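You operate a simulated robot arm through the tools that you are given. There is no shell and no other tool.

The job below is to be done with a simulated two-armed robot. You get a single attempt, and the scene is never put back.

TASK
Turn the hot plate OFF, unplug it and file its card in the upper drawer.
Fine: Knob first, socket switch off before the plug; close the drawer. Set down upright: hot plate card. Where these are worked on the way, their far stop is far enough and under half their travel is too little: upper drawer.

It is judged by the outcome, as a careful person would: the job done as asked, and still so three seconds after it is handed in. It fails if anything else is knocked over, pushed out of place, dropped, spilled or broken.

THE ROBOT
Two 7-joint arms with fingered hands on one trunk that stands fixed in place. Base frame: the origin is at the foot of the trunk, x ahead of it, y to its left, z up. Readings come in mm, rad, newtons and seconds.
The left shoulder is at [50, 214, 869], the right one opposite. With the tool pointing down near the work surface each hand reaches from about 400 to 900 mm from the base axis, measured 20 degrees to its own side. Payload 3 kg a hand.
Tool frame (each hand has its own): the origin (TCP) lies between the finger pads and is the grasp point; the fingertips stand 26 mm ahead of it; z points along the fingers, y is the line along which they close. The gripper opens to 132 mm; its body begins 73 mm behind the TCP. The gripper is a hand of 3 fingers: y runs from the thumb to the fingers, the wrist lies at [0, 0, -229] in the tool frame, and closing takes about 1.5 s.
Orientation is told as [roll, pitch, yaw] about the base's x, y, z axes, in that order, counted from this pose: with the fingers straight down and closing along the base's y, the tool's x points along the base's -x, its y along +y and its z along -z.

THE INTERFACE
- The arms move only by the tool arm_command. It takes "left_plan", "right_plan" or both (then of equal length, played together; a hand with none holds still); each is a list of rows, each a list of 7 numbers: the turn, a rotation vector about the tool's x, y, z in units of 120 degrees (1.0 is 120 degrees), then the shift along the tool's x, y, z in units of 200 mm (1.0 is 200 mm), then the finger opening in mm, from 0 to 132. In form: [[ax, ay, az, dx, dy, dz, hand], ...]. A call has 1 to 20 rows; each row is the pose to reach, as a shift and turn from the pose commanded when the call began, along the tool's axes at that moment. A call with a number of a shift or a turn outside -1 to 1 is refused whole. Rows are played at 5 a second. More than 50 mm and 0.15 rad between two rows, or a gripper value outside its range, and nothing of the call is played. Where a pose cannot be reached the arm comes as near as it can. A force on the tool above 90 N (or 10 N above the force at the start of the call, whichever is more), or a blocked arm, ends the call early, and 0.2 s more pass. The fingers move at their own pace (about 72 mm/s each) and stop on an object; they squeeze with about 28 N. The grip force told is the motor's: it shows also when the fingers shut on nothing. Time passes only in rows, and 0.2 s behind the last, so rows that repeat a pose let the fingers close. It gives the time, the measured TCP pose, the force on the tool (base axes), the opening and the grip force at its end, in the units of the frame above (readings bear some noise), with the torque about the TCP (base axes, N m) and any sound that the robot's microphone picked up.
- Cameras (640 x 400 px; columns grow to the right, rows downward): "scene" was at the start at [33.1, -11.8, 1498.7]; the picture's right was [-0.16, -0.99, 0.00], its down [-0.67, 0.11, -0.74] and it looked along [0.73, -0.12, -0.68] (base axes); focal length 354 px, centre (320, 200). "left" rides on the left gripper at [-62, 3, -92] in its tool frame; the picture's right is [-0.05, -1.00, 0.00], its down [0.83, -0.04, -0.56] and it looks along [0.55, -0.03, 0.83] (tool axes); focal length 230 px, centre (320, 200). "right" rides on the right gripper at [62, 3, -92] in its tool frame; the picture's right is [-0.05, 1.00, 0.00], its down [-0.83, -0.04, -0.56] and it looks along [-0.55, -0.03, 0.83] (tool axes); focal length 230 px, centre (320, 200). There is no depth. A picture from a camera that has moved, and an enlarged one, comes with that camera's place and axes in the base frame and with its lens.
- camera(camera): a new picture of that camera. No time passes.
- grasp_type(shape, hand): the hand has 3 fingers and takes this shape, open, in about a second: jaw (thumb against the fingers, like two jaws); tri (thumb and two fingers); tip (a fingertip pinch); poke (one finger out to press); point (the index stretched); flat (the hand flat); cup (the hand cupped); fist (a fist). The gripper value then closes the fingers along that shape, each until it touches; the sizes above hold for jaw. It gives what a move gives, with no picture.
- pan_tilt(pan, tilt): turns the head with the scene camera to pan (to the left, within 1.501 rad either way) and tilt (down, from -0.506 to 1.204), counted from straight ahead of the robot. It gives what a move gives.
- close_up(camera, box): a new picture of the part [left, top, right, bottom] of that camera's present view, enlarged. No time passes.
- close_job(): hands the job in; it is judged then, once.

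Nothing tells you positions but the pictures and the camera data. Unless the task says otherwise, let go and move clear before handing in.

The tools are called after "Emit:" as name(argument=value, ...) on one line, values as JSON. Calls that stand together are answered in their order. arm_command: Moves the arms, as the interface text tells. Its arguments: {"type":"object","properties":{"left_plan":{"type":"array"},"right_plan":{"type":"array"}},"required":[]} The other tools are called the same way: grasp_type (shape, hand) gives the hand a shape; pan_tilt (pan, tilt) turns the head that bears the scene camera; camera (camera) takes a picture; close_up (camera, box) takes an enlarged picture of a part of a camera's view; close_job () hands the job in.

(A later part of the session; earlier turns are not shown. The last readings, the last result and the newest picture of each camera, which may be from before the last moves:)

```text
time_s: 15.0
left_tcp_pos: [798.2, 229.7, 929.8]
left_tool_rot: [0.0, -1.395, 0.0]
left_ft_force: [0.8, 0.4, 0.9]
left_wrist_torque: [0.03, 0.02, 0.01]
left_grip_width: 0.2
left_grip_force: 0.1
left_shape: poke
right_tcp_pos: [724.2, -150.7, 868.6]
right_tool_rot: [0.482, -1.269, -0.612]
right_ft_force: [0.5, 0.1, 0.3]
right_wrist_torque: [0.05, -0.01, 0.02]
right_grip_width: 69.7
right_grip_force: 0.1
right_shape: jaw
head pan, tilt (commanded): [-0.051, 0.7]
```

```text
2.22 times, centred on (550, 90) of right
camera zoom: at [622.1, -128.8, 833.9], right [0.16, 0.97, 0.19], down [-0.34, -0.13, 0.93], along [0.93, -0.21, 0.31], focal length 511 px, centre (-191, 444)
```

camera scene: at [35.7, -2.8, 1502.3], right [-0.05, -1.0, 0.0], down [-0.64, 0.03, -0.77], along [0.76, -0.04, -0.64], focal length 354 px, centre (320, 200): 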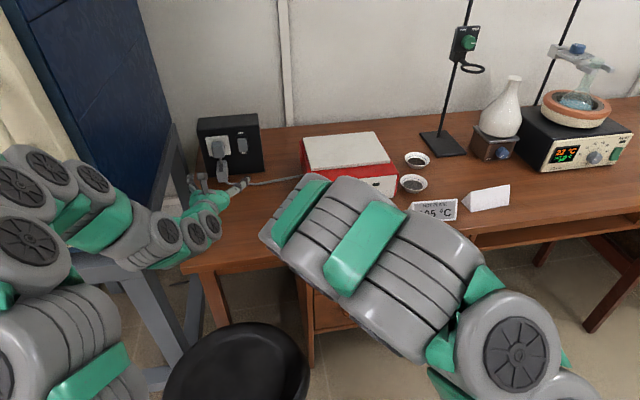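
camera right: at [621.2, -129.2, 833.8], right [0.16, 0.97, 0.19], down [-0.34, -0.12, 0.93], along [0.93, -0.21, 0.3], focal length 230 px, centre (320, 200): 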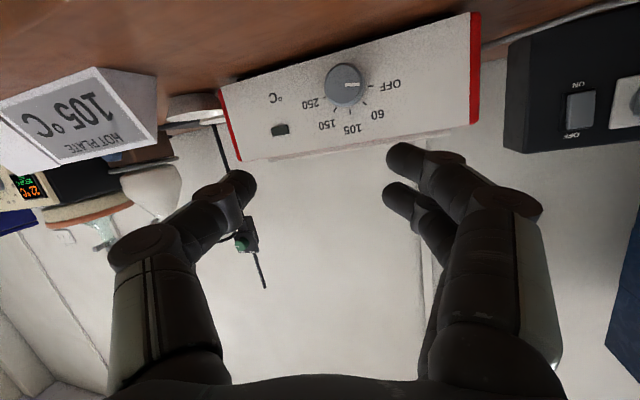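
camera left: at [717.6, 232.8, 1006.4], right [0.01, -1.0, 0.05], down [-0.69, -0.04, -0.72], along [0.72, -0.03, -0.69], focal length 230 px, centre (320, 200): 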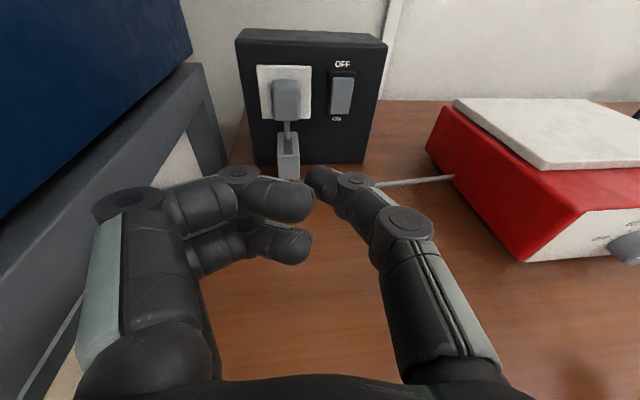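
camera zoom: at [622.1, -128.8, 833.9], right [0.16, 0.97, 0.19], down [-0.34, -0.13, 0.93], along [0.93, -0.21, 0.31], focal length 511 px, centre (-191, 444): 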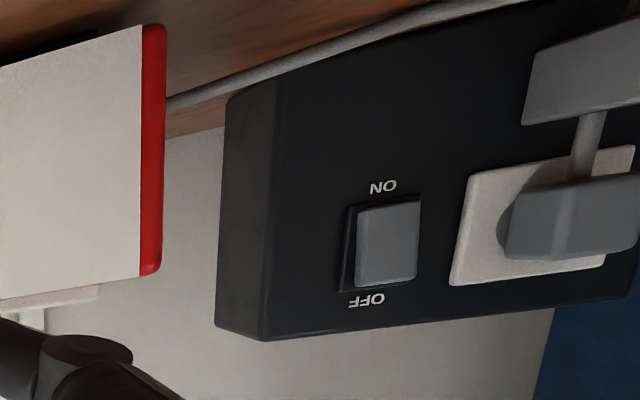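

I look closely at the poke-shaped hand to find which finger leads and by how much.

Emit:
close_up(camera="left", box=[200, 120, 460, 300])

Emit:
close_up(camera="scene", box=[190, 130, 250, 210])

```text
2.22 times, centred on (330, 210) of left
camera zoom: at [717.6, 232.8, 1006.4], right [0.01, -1.0, 0.05], down [-0.69, -0.04, -0.72], along [0.72, -0.03, -0.69], focal length 511 px, centre (298, 178)
```

zoom: 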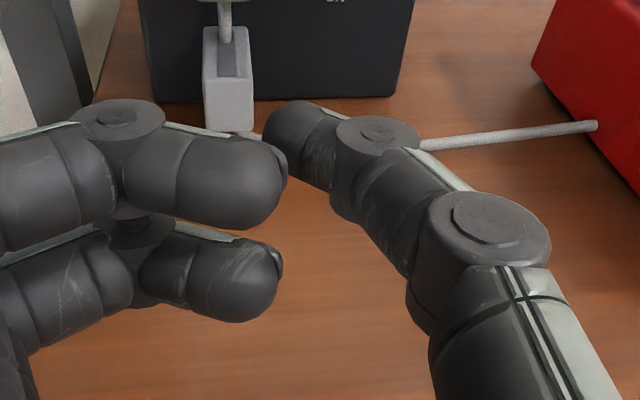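

```text
5.00 times, centred on (220, 170) of scene
camera zoom: at [35.7, -2.8, 1502.3], right [-0.05, -1.0, 0.0], down [-0.64, 0.03, -0.76], along [0.76, -0.04, -0.64], focal length 1770 px, centre (820, 350)
```

zoom: 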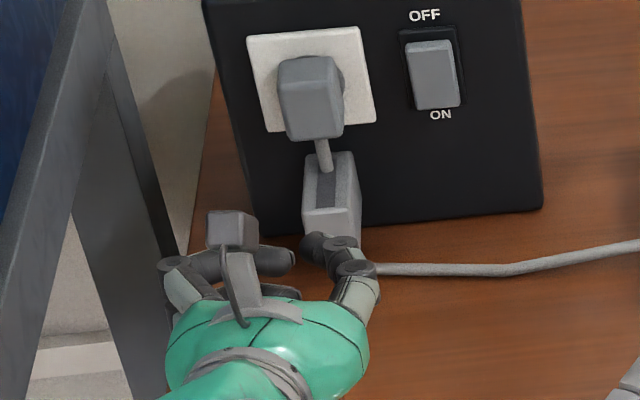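

In the poke shape the thumb leads, its tip about 28 mm ahead of the TCP near the tool axis, with the other two fingers curled back. I test the gripper value with a first approach leg toward the rocker, turning to match the desk's yaw.

Emit:
arm_command(left_plan=[[0, 0, 0, 0, 0, 0, 132], [-0.009, 0, -0.0016, -0.0096, -0.0317, 0.1253, 132], [-0.018, 0, -0.0032, -0.0192, -0.0633, 0.2507, 132], [-0.0271, 0, -0.0048, -0.0288, -0.095, 0.376, 132], [-0.0361, 0, -0.0064, -0.0383, -0.1267, 0.5013, 132], [-0.0451, 0, -0.008, -0.0479, -0.1583, 0.6267, 132], [-0.0541, 0, -0.0096, -0.0575, -0.19, 0.752, 132]])

Emit:
camera(camera="left")

Emit:
close_up(camera="scene", box=[170, 90, 290, 200])

```text
time_s: 16.6
left_tcp_pos: [949.1, 191.2, 916.2]
left_tool_rot: [-0.004, -1.397, 0.118]
left_ft_force: [-0.2, -0.6, -0.4]
left_wrist_torque: [-0.01, -0.02, 0.03]
left_grip_width: 0.0
left_grip_force: 0.0
left_shape: poke
right_tcp_pos: [723.7, -151.8, 868.1]
right_tool_rot: [0.48, -1.268, -0.61]
right_ft_force: [-0.6, 0.6, 0.5]
right_wrist_torque: [0.01, 0.02, 0.03]
right_grip_width: 69.4
right_grip_force: 0.1
right_shape: jaw
head pan, tilt (commanded): [-0.051, 0.7]
```

```text
taken
camera left: at [868.8, 185.0, 992.1], right [0.12, -0.99, 0.05], down [-0.68, -0.12, -0.72], along [0.72, 0.05, -0.69], focal length 230 px, centre (320, 200)
```

left: 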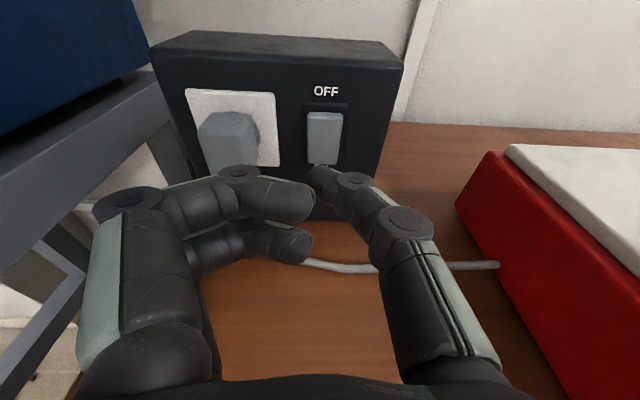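

```text
3.64 times, centred on (230, 145) of scene
camera zoom: at [35.8, -2.8, 1502.3], right [-0.05, -1.0, 0.0], down [-0.64, 0.03, -0.76], along [0.76, -0.04, -0.64], focal length 1287 px, centre (647, 400)
```

zoom: 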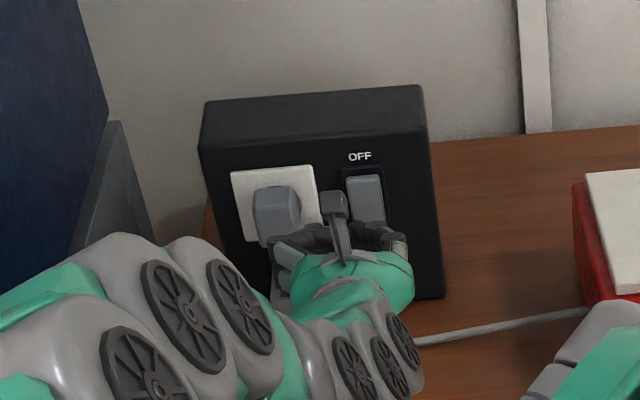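

Emit:
close_up(camera="left", box=[260, 60, 400, 220])

Emit:
close_up(camera="left", box=[150, 20, 420, 200])

```text
2.50 times, centred on (330, 140) of left
camera zoom: at [868.8, 185.0, 992.1], right [0.12, -0.99, 0.05], down [-0.68, -0.12, -0.72], along [0.72, 0.05, -0.69], focal length 575 px, centre (295, 350)
```

zoom: 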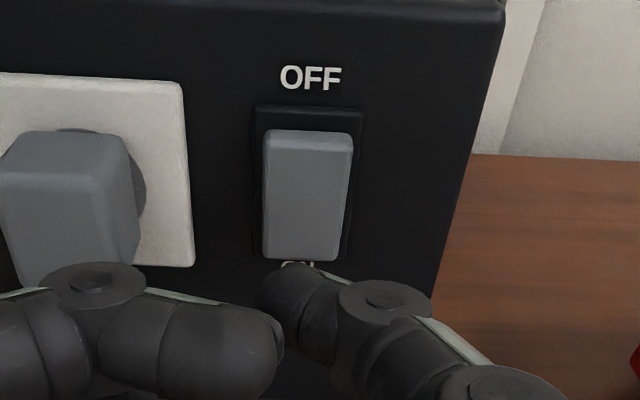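

```text
2.22 times, centred on (285, 110) of left
camera zoom: at [868.8, 185.0, 992.1], right [0.12, -0.99, 0.05], down [-0.68, -0.12, -0.72], along [0.72, 0.05, -0.69], focal length 511 px, centre (398, 400)
```

zoom: 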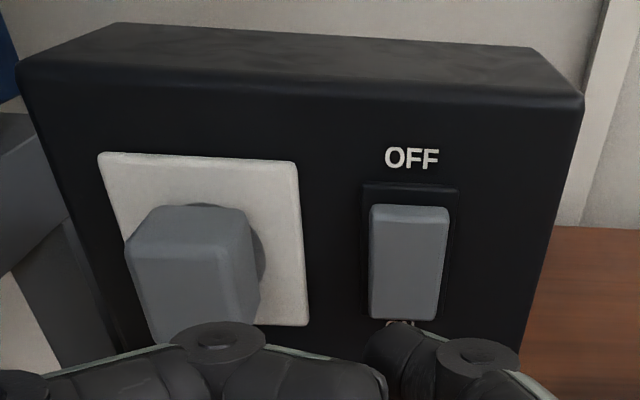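

The rocker's front is around x≈1059, spanning z≈858–905 at y≈200. I move the thumb tip to about 15 mm short of its upper part and check alignment.

Emit:
arm_command(left_plan=[[0, 0, 0, 0.006, -0.012, 0.1155, 132], [0, 0, 0, 0.0117, -0.024, 0.231, 132], [0, 0, 0, 0.0175, -0.036, 0.3465, 132], [0, 0, 0, 0.0175, -0.036, 0.3465, 132]])

Emit:
camera(camera="left")

Emit:
close_up(camera="left", box=[240, 60, 400, 220])

Emit:
close_up(camera="scene", box=[190, 90, 290, 190])

Emit:
close_up(camera="right", box=[460, 0, 640, 180])

```text
time_s: 17.6
left_tcp_pos: [1015.9, 191.1, 899.7]
left_tool_rot: [-0.003, -1.398, 0.117]
left_ft_force: [-0.2, -1.0, 0.3]
left_wrist_torque: [-0.04, 0.04, 0.01]
left_grip_width: 0.0
left_grip_force: 0.0
left_shape: poke
right_tcp_pos: [725.1, -150.5, 867.9]
right_tool_rot: [0.483, -1.27, -0.611]
right_ft_force: [-0.4, -0.1, 0.5]
right_wrist_torque: [-0.01, -0.01, 0.02]
right_grip_width: 69.6
right_grip_force: 0.0
right_shape: jaw
head pan, tilt (commanded): [-0.051, 0.7]
```

```text
taken
camera left: at [935.9, 186.1, 976.8], right [0.12, -0.99, 0.05], down [-0.68, -0.12, -0.72], along [0.72, 0.05, -0.69], focal length 230 px, centre (320, 200)
```

left: 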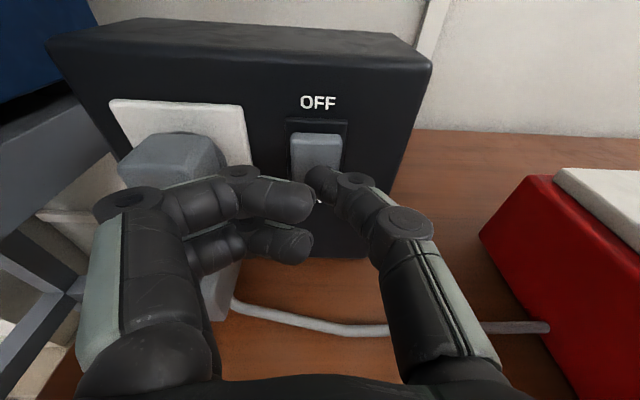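

```text
2.50 times, centred on (320, 140) of left
camera zoom: at [935.9, 186.1, 976.8], right [0.12, -0.99, 0.05], down [-0.68, -0.12, -0.72], along [0.72, 0.05, -0.69], focal length 575 px, centre (320, 350)
```

zoom: 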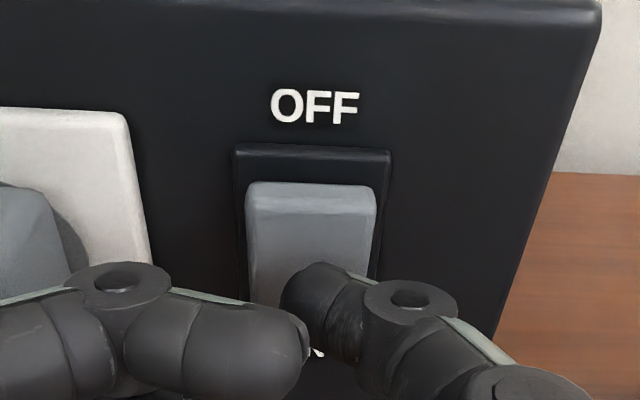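

```text
4.00 times, centred on (240, 140) of scene
camera zoom: at [35.7, -2.8, 1502.3], right [-0.05, -1.0, 0.0], down [-0.64, 0.03, -0.76], along [0.76, -0.04, -0.64], focal length 1416 px, centre (640, 440)
```

zoom: 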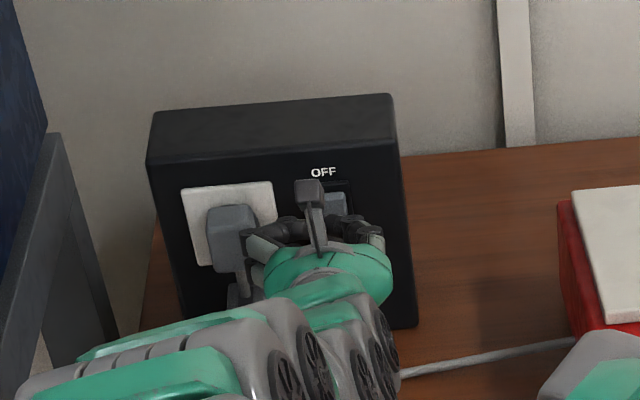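

```text
2.22 times, centred on (550, 90) of right
camera zoom: at [621.9, -128.7, 834.0], right [0.16, 0.97, 0.19], down [-0.34, -0.13, 0.93], along [0.93, -0.21, 0.31], focal length 511 px, centre (-191, 444)
```

zoom: 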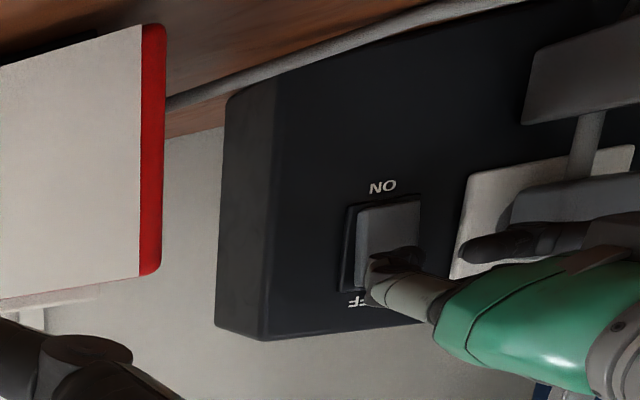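

The thumb is lined up with the upper (OFF) end of the rocker. I raise it a few millimetres and push along the desk's forward axis in small steps.

Emit:
arm_command(left_plan=[[0, 0, 0, -0.0296, 0, -0.0052, 132], [0, 0, 0, -0.0331, 0, 0.0145, 132], [0, 0, 0, -0.0365, 0, 0.0342, 132], [0, 0, 0, -0.04, 0, 0.0539, 132], [0, 0, 0, -0.0434, 0, 0.0736, 132]])

Emit:
close_up(camera="left", box=[240, 60, 400, 220])

Emit:
close_up(camera="right", box=[500, 30, 640, 180])

```text
time_s: 18.8
left_tcp_pos: [1030.8, 191.1, 905.9]
left_tool_rot: [0.004, -1.394, 0.106]
left_ft_force: [-36.8, -15.8, 0.7]
left_wrist_torque: [-0.01, -0.04, -0.01]
left_grip_width: 0.0
left_grip_force: 0.1
left_shape: poke
right_tcp_pos: [723.5, -153.3, 867.9]
right_tool_rot: [0.483, -1.269, -0.612]
right_ft_force: [-0.2, -0.4, 0.9]
right_wrist_torque: [-0.02, 0.02, 0.02]
right_grip_width: 69.3
right_grip_force: 0.1
right_shape: jaw
head pan, tilt (commanded): [-0.051, 0.7]
```

```text
2.50 times, centred on (320, 140) of left
camera zoom: at [950.8, 184.5, 982.9], right [0.12, -0.99, 0.05], down [-0.68, -0.12, -0.72], along [0.72, 0.05, -0.69], focal length 575 px, centre (320, 350)
```

zoom: 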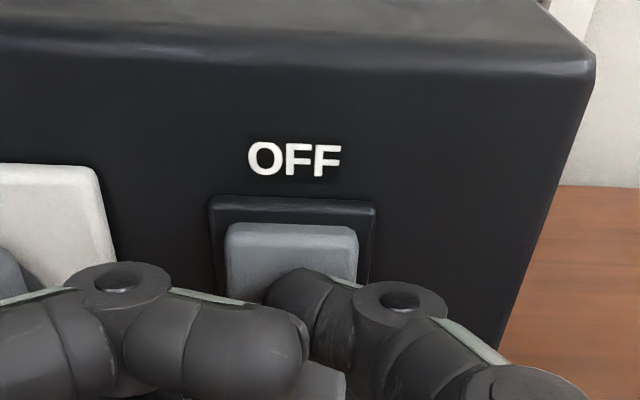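

```text
2.67 times, centred on (570, 105) of right
camera zoom: at [621.4, -129.7, 834.3], right [0.16, 0.97, 0.19], down [-0.34, -0.12, 0.93], along [0.93, -0.21, 0.31], focal length 614 px, centre (-347, 453)
```

zoom: 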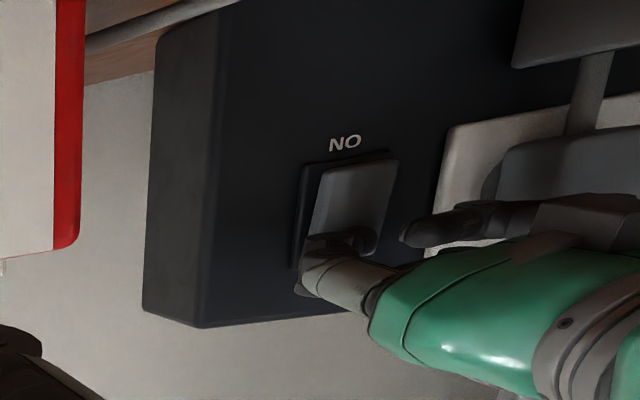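

The rocker has swung: its ON end now stands out. I retract and inspect.

Emit:
arm_command(left_plan=[[0, 0, 0, 0.012, 0, -0.06, 132], [0, 0, 0, 0.0, 0, -0.2, 132], [0, 0, 0, 0.0, 0, -0.4, 132], [0, 0, 0, 0.0, 0, -0.6, 132]])

Emit:
close_up(camera="left", box=[130, 20, 420, 240])

Emit:
close_up(camera="right", box=[500, 0, 640, 180])

Emit:
close_up(camera="scene", box=[190, 90, 290, 190])

```text
time_s: 19.8
left_tcp_pos: [911.8, 180.7, 927.4]
left_tool_rot: [-0.005, -1.398, 0.12]
left_ft_force: [-0.4, -0.8, -0.1]
left_wrist_torque: [-0.02, -0.03, -0.01]
left_grip_width: 0.0
left_grip_force: 0.1
left_shape: poke
right_tcp_pos: [724.3, -151.3, 868.3]
right_tool_rot: [0.48, -1.269, -0.61]
right_ft_force: [0.2, 0.4, 0.5]
right_wrist_torque: [-0.01, 0.0, 0.01]
right_grip_width: 69.5
right_grip_force: 0.0
right_shape: jaw
head pan, tilt (commanded): [-0.051, 0.7]
```

```text
1.82 times, centred on (275, 130) of left
camera zoom: at [831.5, 174.4, 1004.7], right [0.12, -0.99, 0.05], down [-0.68, -0.12, -0.72], along [0.72, 0.05, -0.69], focal length 418 px, centre (402, 327)
```

zoom: 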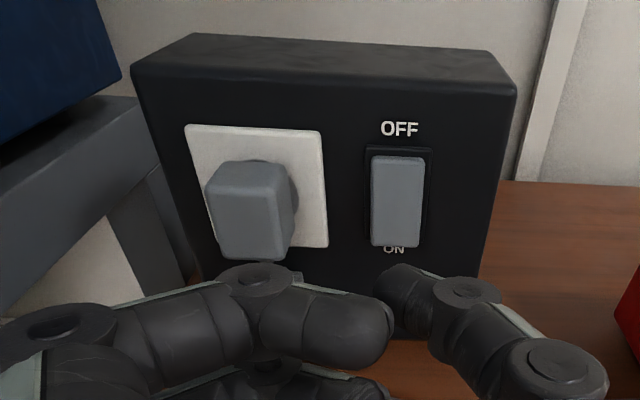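

```text
2.22 times, centred on (570, 90) of right
camera zoom: at [621.9, -128.7, 834.1], right [0.16, 0.97, 0.19], down [-0.34, -0.13, 0.93], along [0.93, -0.21, 0.31], focal length 511 px, centre (-236, 444)
```

zoom: 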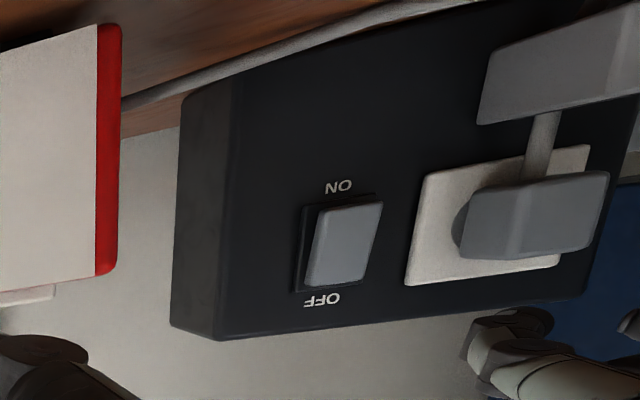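

```text
4.00 times, centred on (240, 140) of scene
camera zoom: at [35.7, -2.8, 1502.3], right [-0.05, -1.0, 0.0], down [-0.64, 0.03, -0.77], along [0.76, -0.04, -0.64], focal length 1416 px, centre (640, 440)
```

zoom: 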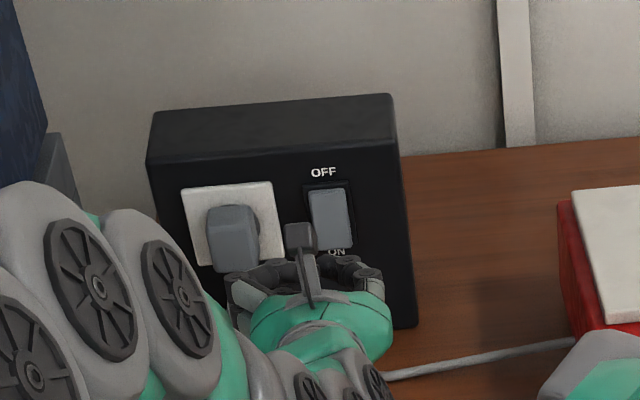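

The rocker rests with its OFF end pressed in. Now I set the left hand back to jaw and look at the plug and the block beneath it.

Emit:
grasp_type(hand="left", shape="jaw")

Emit:
camera(camera="left")

Emit:
close_up(camera="left", box=[150, 40, 400, 260])

Emit:
close_up(camera="right", box=[560, 0, 640, 110])

```text
time_s: 20.7
left_tcp_pos: [912.9, 179.7, 926.7]
left_tool_rot: [-0.001, -1.396, 0.117]
left_ft_force: [0.5, 0.4, -0.3]
left_wrist_torque: [0.03, 0.04, 0.0]
left_grip_width: 132.0
left_grip_force: 0.1
left_shape: jaw
right_tcp_pos: [723.7, -151.9, 868.3]
right_tool_rot: [0.482, -1.269, -0.612]
right_ft_force: [-0.8, -0.8, 0.5]
right_wrist_torque: [0.0, -0.01, 0.01]
right_grip_width: 69.2
right_grip_force: 0.0
right_shape: jaw
head pan, tilt (commanded): [-0.051, 0.7]
```

```text
taken
camera left: at [832.3, 174.0, 1003.9], right [0.12, -0.99, 0.05], down [-0.68, -0.12, -0.72], along [0.72, 0.05, -0.69], focal length 230 px, centre (320, 200)
```

left: 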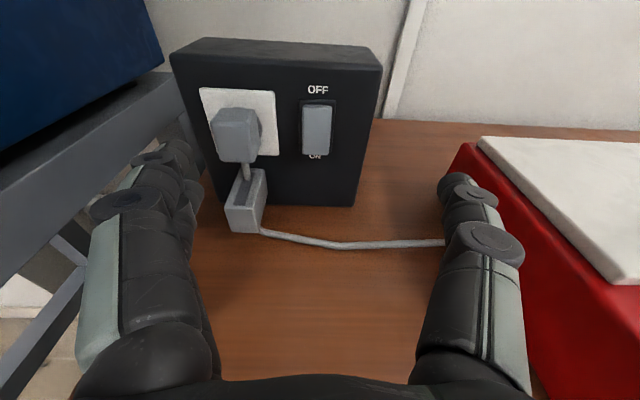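

```text
1.82 times, centred on (275, 150) of left
camera zoom: at [832.3, 174.0, 1003.9], right [0.12, -0.99, 0.05], down [-0.68, -0.12, -0.72], along [0.72, 0.05, -0.69], focal length 418 px, centre (402, 291)
```

zoom: 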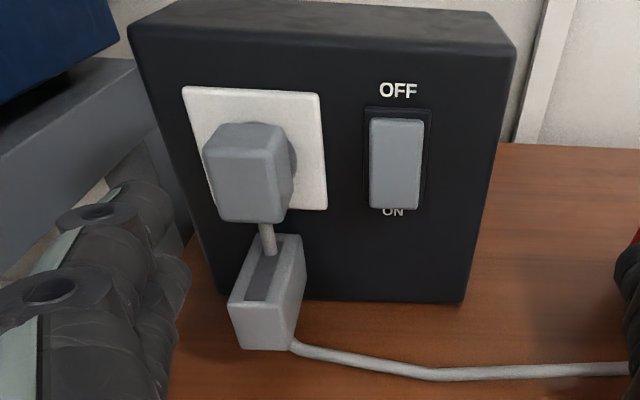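

```text
3.64 times, centred on (600, 55) of right
camera zoom: at [621.9, -128.8, 834.0], right [0.16, 0.97, 0.19], down [-0.34, -0.13, 0.93], along [0.93, -0.21, 0.31], focal length 837 px, centre (-698, 727)
```

zoom: 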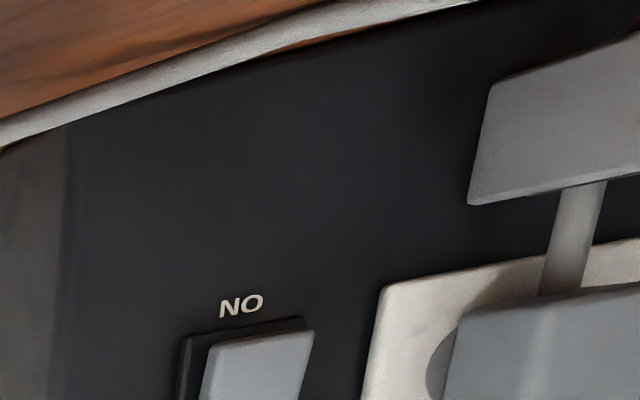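

The block under the plug is a slotted cable guide, so the plug should slide straight out toward the robot. I zoom to pin down the plug's faces.

Emit:
close_up(camera="left", box=[190, 80, 290, 180])

Emit:
close_up(camera="scene", box=[195, 115, 265, 195])

```text
4.00 times, centred on (240, 130) of left
camera zoom: at [832.3, 174.0, 1003.9], right [0.12, -0.99, 0.05], down [-0.68, -0.12, -0.72], along [0.72, 0.05, -0.69], focal length 920 px, centre (640, 480)
```

zoom: 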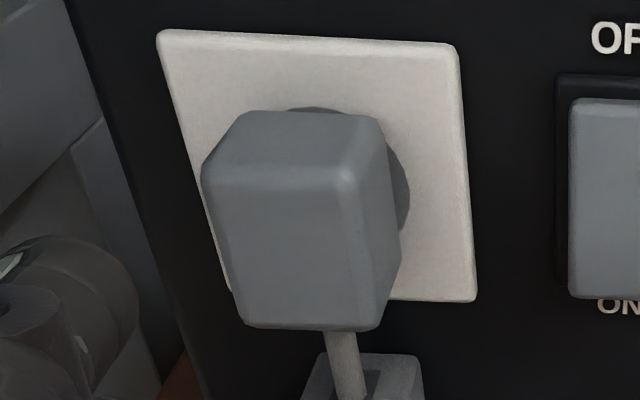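

```text
5.00 times, centred on (230, 155) of scene
camera zoom: at [35.7, -2.8, 1502.3], right [-0.05, -1.0, 0.0], down [-0.64, 0.03, -0.76], along [0.76, -0.04, -0.64], focal length 1770 px, centre (770, 425)
```

zoom: 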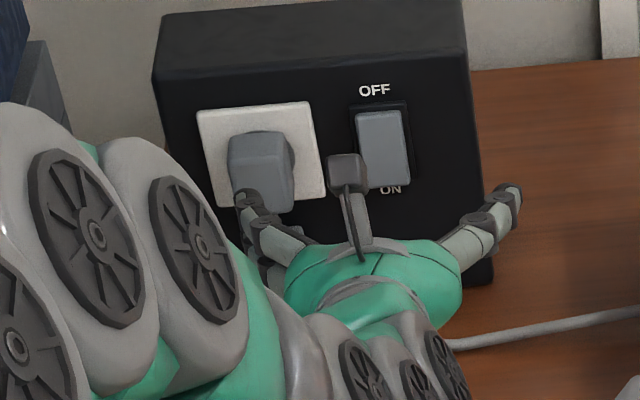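

The plug is about 35 mm wide, 40 mm tall, its front centre near (1021, 277, 884), sticking out 40 mm. I move the left hand to a pre-grasp point 60 mm in front of it with a moderate opening.

Emit:
arm_command(left_plan=[[0, 0, 0, 0.0365, 0.1045, 0.05, 110], [0, 0, 0, 0.073, 0.209, 0.1, 90], [0, 0, 0, 0.1095, 0.3135, 0.2, 70], [0, 0, 0, 0.146, 0.418, 0.3265, 64], [0, 0, 0, 0.146, 0.418, 0.3265, 64], [0, 0, 0, 0.146, 0.418, 0.3265, 64]])

Emit:
camera(camera="left")

Emit:
close_up(camera="left", box=[220, 60, 400, 220])

Emit:
close_up(camera="scene", box=[170, 90, 290, 200])

```text
time_s: 22.1
left_tcp_pos: [961.5, 269.5, 886.6]
left_tool_rot: [-0.001, -1.397, 0.117]
left_ft_force: [0.4, 0.3, 0.1]
left_wrist_torque: [-0.02, -0.01, 0.04]
left_grip_width: 64.4
left_grip_force: 0.0
left_shape: jaw
right_tcp_pos: [724.7, -151.5, 867.3]
right_tool_rot: [0.481, -1.267, -0.611]
right_ft_force: [-0.7, 0.5, -0.2]
right_wrist_torque: [-0.03, 0.01, 0.01]
right_grip_width: 69.0
right_grip_force: 0.0
right_shape: jaw
head pan, tilt (commanded): [-0.051, 0.7]
```

```text
taken
camera left: at [882.3, 264.2, 963.5], right [0.12, -0.99, 0.05], down [-0.68, -0.12, -0.72], along [0.72, 0.05, -0.69], focal length 230 px, centre (320, 200)
```

left: 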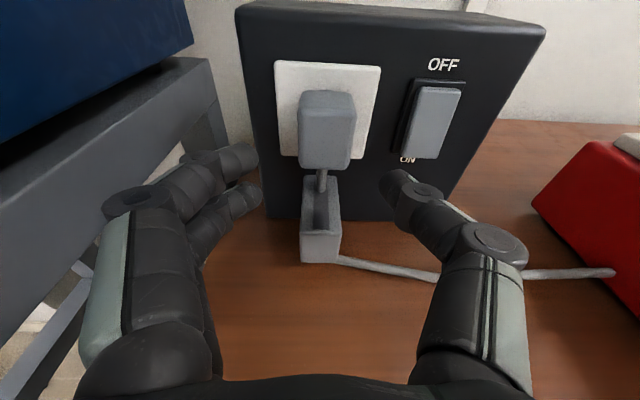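

```text
2.50 times, centred on (310, 140) of left
camera zoom: at [882.3, 264.2, 963.5], right [0.12, -0.99, 0.05], down [-0.68, -0.12, -0.72], along [0.72, 0.05, -0.69], focal length 575 px, centre (345, 350)
```

zoom: 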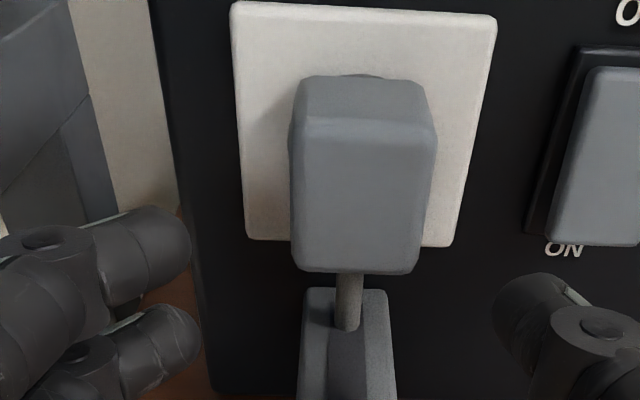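

```text
3.64 times, centred on (230, 145) of scene
camera zoom: at [35.7, -2.8, 1502.3], right [-0.05, -1.0, 0.0], down [-0.64, 0.03, -0.76], along [0.76, -0.04, -0.64], focal length 1287 px, centre (647, 400)
```

zoom: 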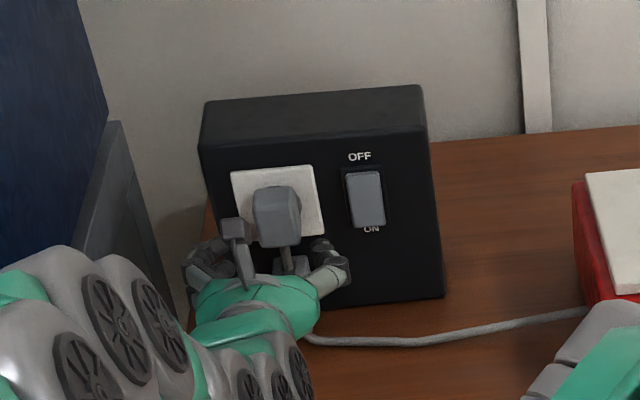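

Refined: plug front centre near (1016, 274, 887). I advance so the pads cover the plug's sides, then check before closing.

Emit:
arm_command(left_plan=[[0, 0, 0, -0.0144, -0.0024, 0.072, 64], [0, 0, 0, -0.0288, -0.0048, 0.144, 64], [0, 0, 0, -0.0431, -0.0071, 0.216, 64], [0, 0, 0, -0.0575, -0.0095, 0.288, 64], [0, 0, 0, -0.0575, -0.0095, 0.288, 64]])

Emit:
camera(camera="left")

Emit:
close_up(camera="right", box=[500, 0, 640, 160])

```text
time_s: 23.3
left_tcp_pos: [1021.5, 276.3, 889.0]
left_tool_rot: [-0.003, -1.396, 0.118]
left_ft_force: [1.0, -0.7, 0.6]
left_wrist_torque: [0.0, -0.03, -0.02]
left_grip_width: 64.7
left_grip_force: 0.0
left_shape: jaw
right_tcp_pos: [725.1, -152.1, 867.9]
right_tool_rot: [0.483, -1.268, -0.612]
right_ft_force: [0.1, -0.5, 0.4]
right_wrist_torque: [0.03, 0.01, -0.01]
right_grip_width: 69.4
right_grip_force: 0.1
right_shape: jaw
head pan, tilt (commanded): [-0.051, 0.7]
```

```text
taken
camera left: at [942.0, 269.8, 965.5], right [0.12, -0.99, 0.05], down [-0.68, -0.12, -0.72], along [0.72, 0.05, -0.69], focal length 230 px, centre (320, 200)
```

left: 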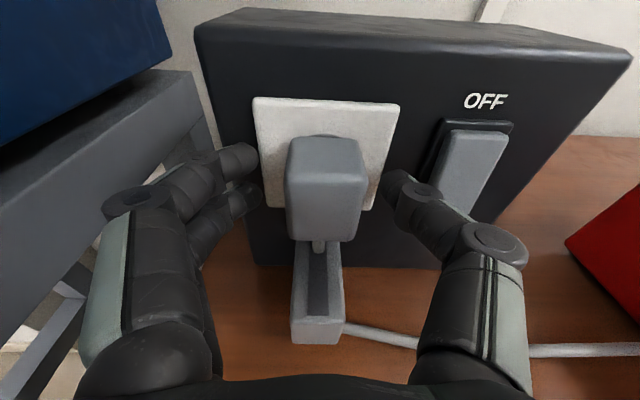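

```text
2.50 times, centred on (570, 80) of right
camera zoom: at [621.9, -128.7, 834.1], right [0.16, 0.97, 0.19], down [-0.34, -0.13, 0.93], along [0.93, -0.21, 0.31], focal length 575 px, centre (-305, 500)
```

zoom: 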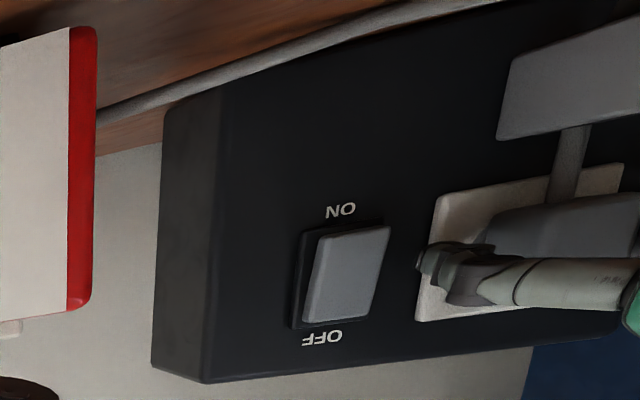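

No contact yet. I check how the fingers line up with the plug's height before closing.

Emit:
close_up(camera="left", box=[230, 90, 430, 270])

Emit:
close_up(camera="right", box=[580, 10, 640, 90])

Emit:
close_up(camera="scene", box=[195, 115, 265, 195])

```text
2.22 times, centred on (330, 180) of left
camera zoom: at [942.0, 269.8, 965.5], right [0.12, -0.99, 0.05], down [-0.68, -0.12, -0.72], along [0.72, 0.05, -0.69], focal length 511 px, centre (298, 244)
```

zoom: 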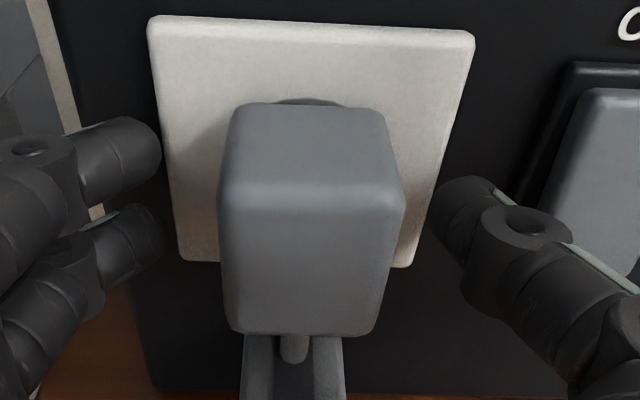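

```text
5.00 times, centred on (610, 50) of right
camera zoom: at [621.9, -128.7, 834.1], right [0.16, 0.97, 0.19], down [-0.34, -0.13, 0.93], along [0.93, -0.21, 0.31], focal length 1150 px, centre (-1130, 950)
```

zoom: 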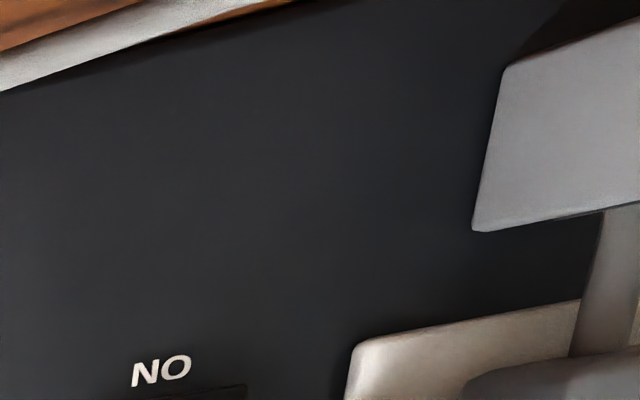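

```text
5.00 times, centred on (230, 155) of scene
camera zoom: at [35.7, -2.8, 1502.3], right [-0.05, -1.0, 0.0], down [-0.64, 0.03, -0.76], along [0.76, -0.04, -0.64], focal length 1770 px, centre (770, 425)
```

zoom: 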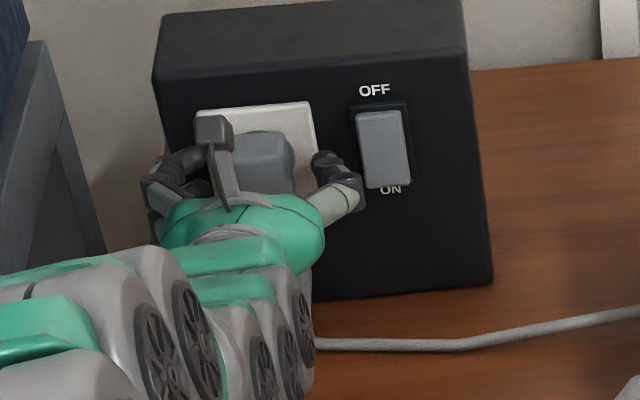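

The plug is centred well between thumb and fingers, only 2–3 mm off sideways. I nudge across and close on it.

Emit:
arm_command(left_plan=[[0, 0, 0, 0, -0.012, 0.01, 60], [0, 0, 0, 0, -0.012, 0.01, 45], [0, 0, 0, 0, -0.012, 0.01, 30], [0, 0, 0, 0, -0.012, 0.01, 20], [0, 0, 0, 0, -0.012, 0.01, 15], [0, 0, 0, 0, -0.012, 0.01, 15]])

Emit:
camera(camera="left")

```text
time_s: 24.7
left_tcp_pos: [1025.0, 272.9, 888.8]
left_tool_rot: [-0.003, -1.397, 0.114]
left_ft_force: [-14.0, -2.8, 5.4]
left_wrist_torque: [-0.19, -0.3, 0.49]
left_grip_width: 46.4
left_grip_force: 27.9
left_shape: jaw
right_tcp_pos: [724.9, -151.2, 869.0]
right_tool_rot: [0.481, -1.268, -0.611]
right_ft_force: [-0.3, 0.5, 0.3]
right_wrist_torque: [0.02, 0.01, -0.01]
right_grip_width: 69.4
right_grip_force: 0.0
right_shape: jaw
head pan, tilt (commanded): [-0.051, 0.7]
```

```text
taken
camera left: at [944.3, 267.1, 964.8], right [0.12, -0.99, 0.05], down [-0.68, -0.12, -0.72], along [0.72, 0.05, -0.69], focal length 230 px, centre (320, 200)
```

left: 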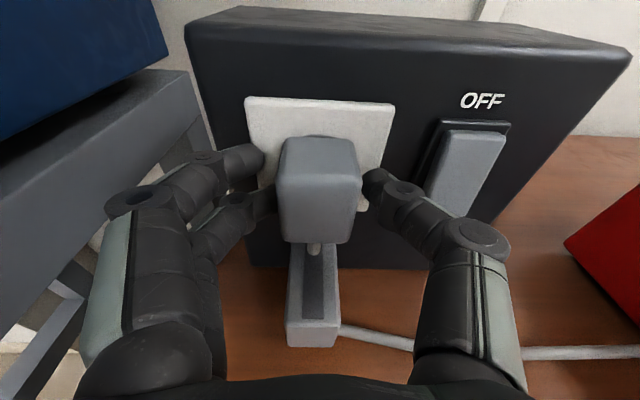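

Emit:
close_up(camera="left", box=[190, 80, 430, 270])

Emit:
close_up(camera="right", box=[520, 0, 640, 130])

```text
2.11 times, centred on (310, 175) of left
camera zoom: at [944.3, 267.1, 964.8], right [0.12, -0.99, 0.05], down [-0.68, -0.12, -0.72], along [0.72, 0.05, -0.69], focal length 484 px, centre (341, 253)
```

zoom: 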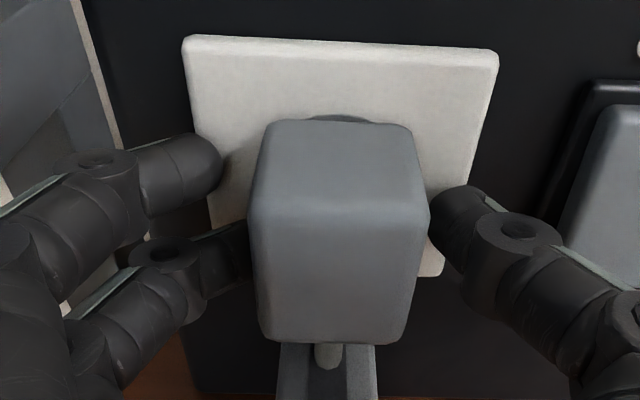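

```text
3.08 times, centred on (580, 65) of right
camera zoom: at [621.7, -128.8, 834.2], right [0.16, 0.97, 0.19], down [-0.34, -0.13, 0.93], along [0.93, -0.21, 0.31], focal length 708 px, centre (-480, 615)
```

zoom: 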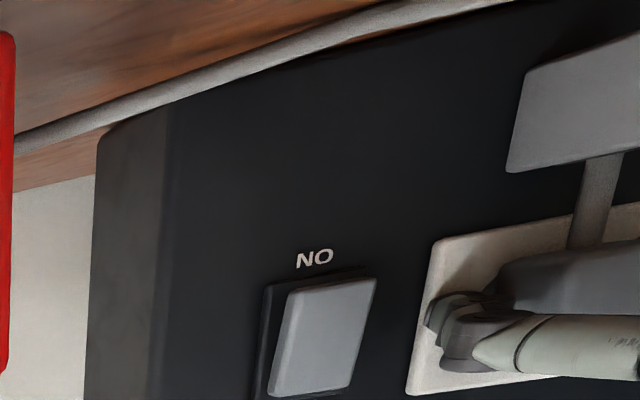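

The upper finger's tip has caught on the socket plate, so I am a little too deep. I open, back off 9 mm and close again.

Emit:
arm_command(left_plan=[[0, 0, 0, 0, 0, 0, 55], [0, 0, 0, 0.0078, 0, -0.0443, 62], [0, 0, 0, 0.0078, 0, -0.0443, 62], [0, 0, 0, 0.0078, 0, -0.0443, 50], [0, 0, 0, 0.0078, 0, -0.0443, 40], [0, 0, 0, 0.0078, 0, -0.0443, 30], [0, 0, 0, 0.0078, 0, -0.0443, 15], [0, 0, 0, 0.0078, 0, -0.0443, 15], [0, 0, 0, 0.0078, 0, -0.0443, 15]])

Emit:
close_up(camera="left", box=[190, 80, 430, 270])

```text
time_s: 26.7
left_tcp_pos: [1016.1, 272.5, 887.5]
left_tool_rot: [-0.002, -1.395, 0.115]
left_ft_force: [-0.2, 1.2, -2.2]
left_wrist_torque: [0.04, 0.02, 0.08]
left_grip_width: 30.0
left_grip_force: 28.4
left_shape: jaw
right_tcp_pos: [725.5, -151.1, 868.2]
right_tool_rot: [0.482, -1.269, -0.61]
right_ft_force: [-1.2, -0.3, -0.1]
right_wrist_torque: [0.02, -0.02, -0.02]
right_grip_width: 69.9
right_grip_force: 0.0
right_shape: jaw
head pan, tilt (commanded): [-0.051, 0.7]
```

```text
2.11 times, centred on (310, 175) of left
camera zoom: at [935.2, 266.4, 963.6], right [0.12, -0.99, 0.05], down [-0.68, -0.12, -0.72], along [0.72, 0.05, -0.69], focal length 484 px, centre (341, 253)
```

zoom: 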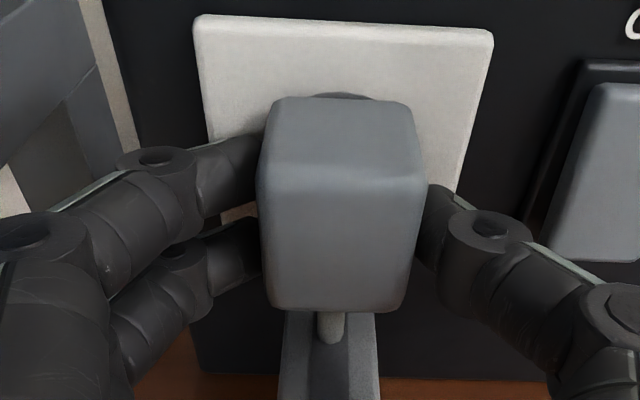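

Both fingers and thumb now hold the plug (30 mm wide, 28 N). I pull it straight out along the guide slot.

Emit:
arm_command(left_plan=[[0, 0, 0, 0.0022, 0, -0.0123, 15], [0, 0, 0, 0.0043, 0, -0.0246, 15], [0, 0, 0, 0.0086, 0, -0.0493, 15], [0, 0, 0, 0.013, 0, -0.0739, 15], [0, 0, 0, 0.0173, 0, -0.0985, 15], [0, 0, 0, 0.0216, 0, -0.1231, 15]])

Emit:
camera(camera="left")

Emit:
close_up(camera="right", box=[520, 0, 640, 130])

```text
time_s: 28.1
left_tcp_pos: [991.9, 269.0, 887.4]
left_tool_rot: [-0.002, -1.395, 0.117]
left_ft_force: [-0.7, 4.1, -8.1]
left_wrist_torque: [0.01, 0.14, 0.08]
left_grip_width: 30.0
left_grip_force: 27.8
left_shape: jaw
right_tcp_pos: [723.4, -151.0, 868.2]
right_tool_rot: [0.481, -1.269, -0.611]
right_ft_force: [-0.4, 0.6, -0.6]
right_wrist_torque: [0.05, 0.01, 0.0]
right_grip_width: 69.4
right_grip_force: 0.0
right_shape: jaw
head pan, tilt (commanded): [-0.051, 0.7]
```

```text
taken
camera left: at [911.3, 263.2, 964.0], right [0.12, -0.99, 0.05], down [-0.68, -0.12, -0.72], along [0.72, 0.05, -0.69], focal length 230 px, centre (320, 200)
```

left: 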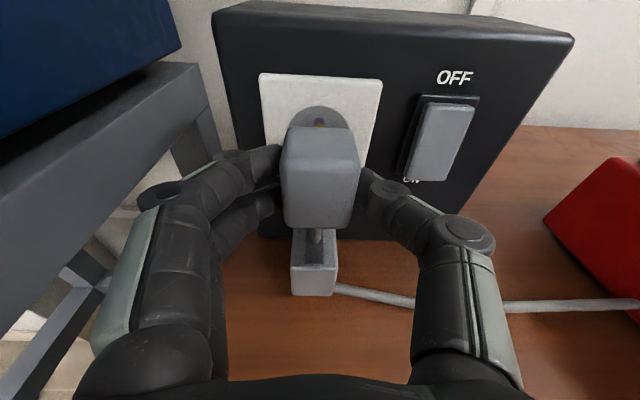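

```text
3.08 times, centred on (580, 65) of right
camera zoom: at [622.0, -128.6, 834.0], right [0.16, 0.97, 0.19], down [-0.34, -0.13, 0.93], along [0.93, -0.21, 0.31], focal length 708 px, centre (-480, 615)
```

zoom: 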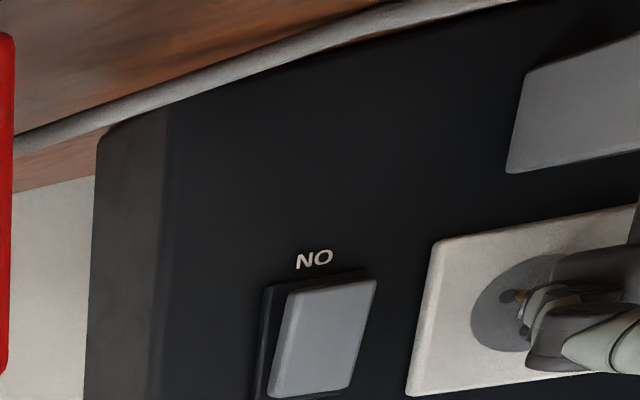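

The plug is sliding out; the socket's round recess and a brass pin show. I keep pulling in small steps while watching the force.

Emit:
arm_command(left_plan=[[0, 0, 0, 0.0035, 0, -0.0197, 15], [0, 0, 0, 0.0069, 0, -0.0394, 15], [0, 0, 0, 0.0104, 0, -0.0591, 15], [0, 0, 0, 0.0104, 0, -0.0591, 15]])

Emit:
close_up(camera="left", box=[220, 70, 420, 310])

Emit:
close_up(camera="right", box=[520, 0, 640, 130])

```text
time_s: 29.1
left_tcp_pos: [978.3, 268.0, 888.7]
left_tool_rot: [0.0, -1.395, 0.116]
left_ft_force: [18.9, 3.0, -8.7]
left_wrist_torque: [-0.01, 0.11, 0.09]
left_grip_width: 29.3
left_grip_force: 27.8
left_shape: jaw
right_tcp_pos: [723.7, -152.1, 867.9]
right_tool_rot: [0.48, -1.269, -0.612]
right_ft_force: [-0.2, 0.5, -0.5]
right_wrist_torque: [0.03, 0.01, -0.01]
right_grip_width: 69.7
right_grip_force: 0.0
right_shape: jaw
head pan, tilt (commanded): [-0.051, 0.7]
```

```text
1.67 times, centred on (320, 190) of left
camera zoom: at [898.8, 261.5, 964.0], right [0.12, -0.99, 0.05], down [-0.68, -0.12, -0.72], along [0.72, 0.05, -0.69], focal length 384 px, centre (320, 217)
```

zoom: 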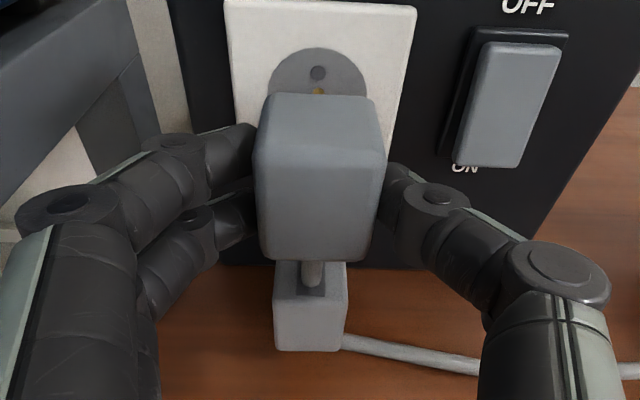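

```text
3.08 times, centred on (580, 65) of right
camera zoom: at [622.1, -128.9, 833.9], right [0.16, 0.97, 0.19], down [-0.34, -0.13, 0.93], along [0.93, -0.21, 0.31], focal length 708 px, centre (-480, 615)
```

zoom: 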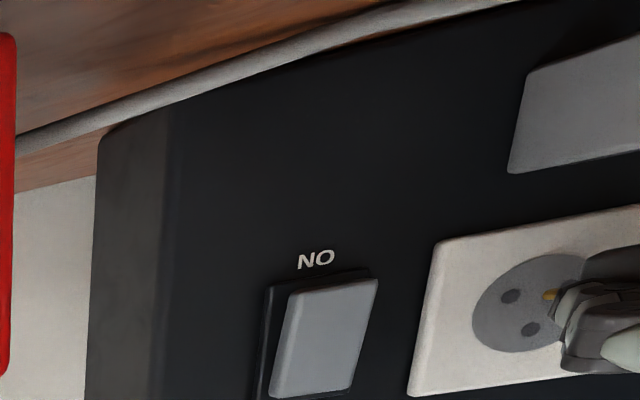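

The pins look clear of the socket. I pull a few millimetres more to confirm the end of the guide.

Emit:
arm_command(left_plan=[[0, 0, 0, 0.0017, 0, -0.01, 15], [0, 0, 0, 0.0035, 0, -0.0197, 15], [0, 0, 0, 0.0035, 0, -0.0197, 15]])

Emit:
close_up(camera="left", box=[220, 70, 420, 310])

Emit:
close_up(camera="right", box=[580, 50, 640, 130])

```text
time_s: 29.9
left_tcp_pos: [974.6, 266.8, 888.5]
left_tool_rot: [-0.001, -1.398, 0.114]
left_ft_force: [29.8, 4.7, -6.2]
left_wrist_torque: [0.01, 0.01, 0.04]
left_grip_width: 28.0
left_grip_force: 28.0
left_shape: jaw
right_tcp_pos: [724.6, -153.1, 868.3]
right_tool_rot: [0.478, -1.269, -0.607]
right_ft_force: [0.6, 0.4, -0.9]
right_wrist_torque: [0.02, 0.0, 0.0]
right_grip_width: 69.6
right_grip_force: 0.1
right_shape: jaw
head pan, tilt (commanded): [-0.051, 0.7]
```

```text
1.67 times, centred on (320, 190) of left
camera zoom: at [894.7, 261.2, 964.6], right [0.12, -0.99, 0.05], down [-0.68, -0.12, -0.72], along [0.72, 0.05, -0.69], focal length 384 px, centre (320, 217)
```

zoom: 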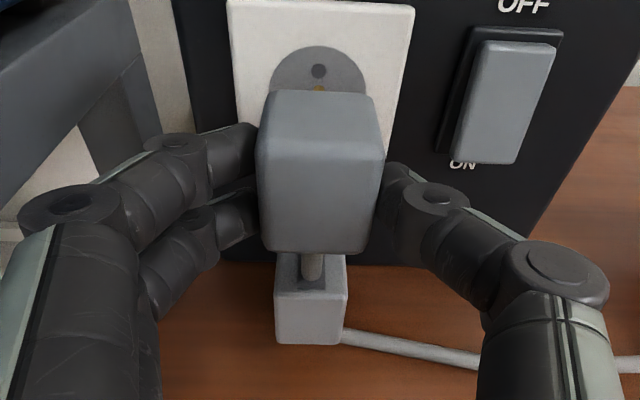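

```text
5.00 times, centred on (610, 90) of right
camera zoom: at [622.2, -128.7, 833.8], right [0.16, 0.97, 0.19], down [-0.34, -0.13, 0.93], along [0.93, -0.21, 0.31], focal length 1150 px, centre (-1130, 750)
```

zoom: 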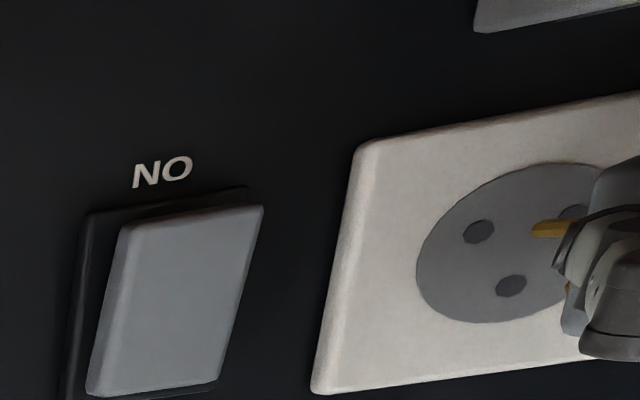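

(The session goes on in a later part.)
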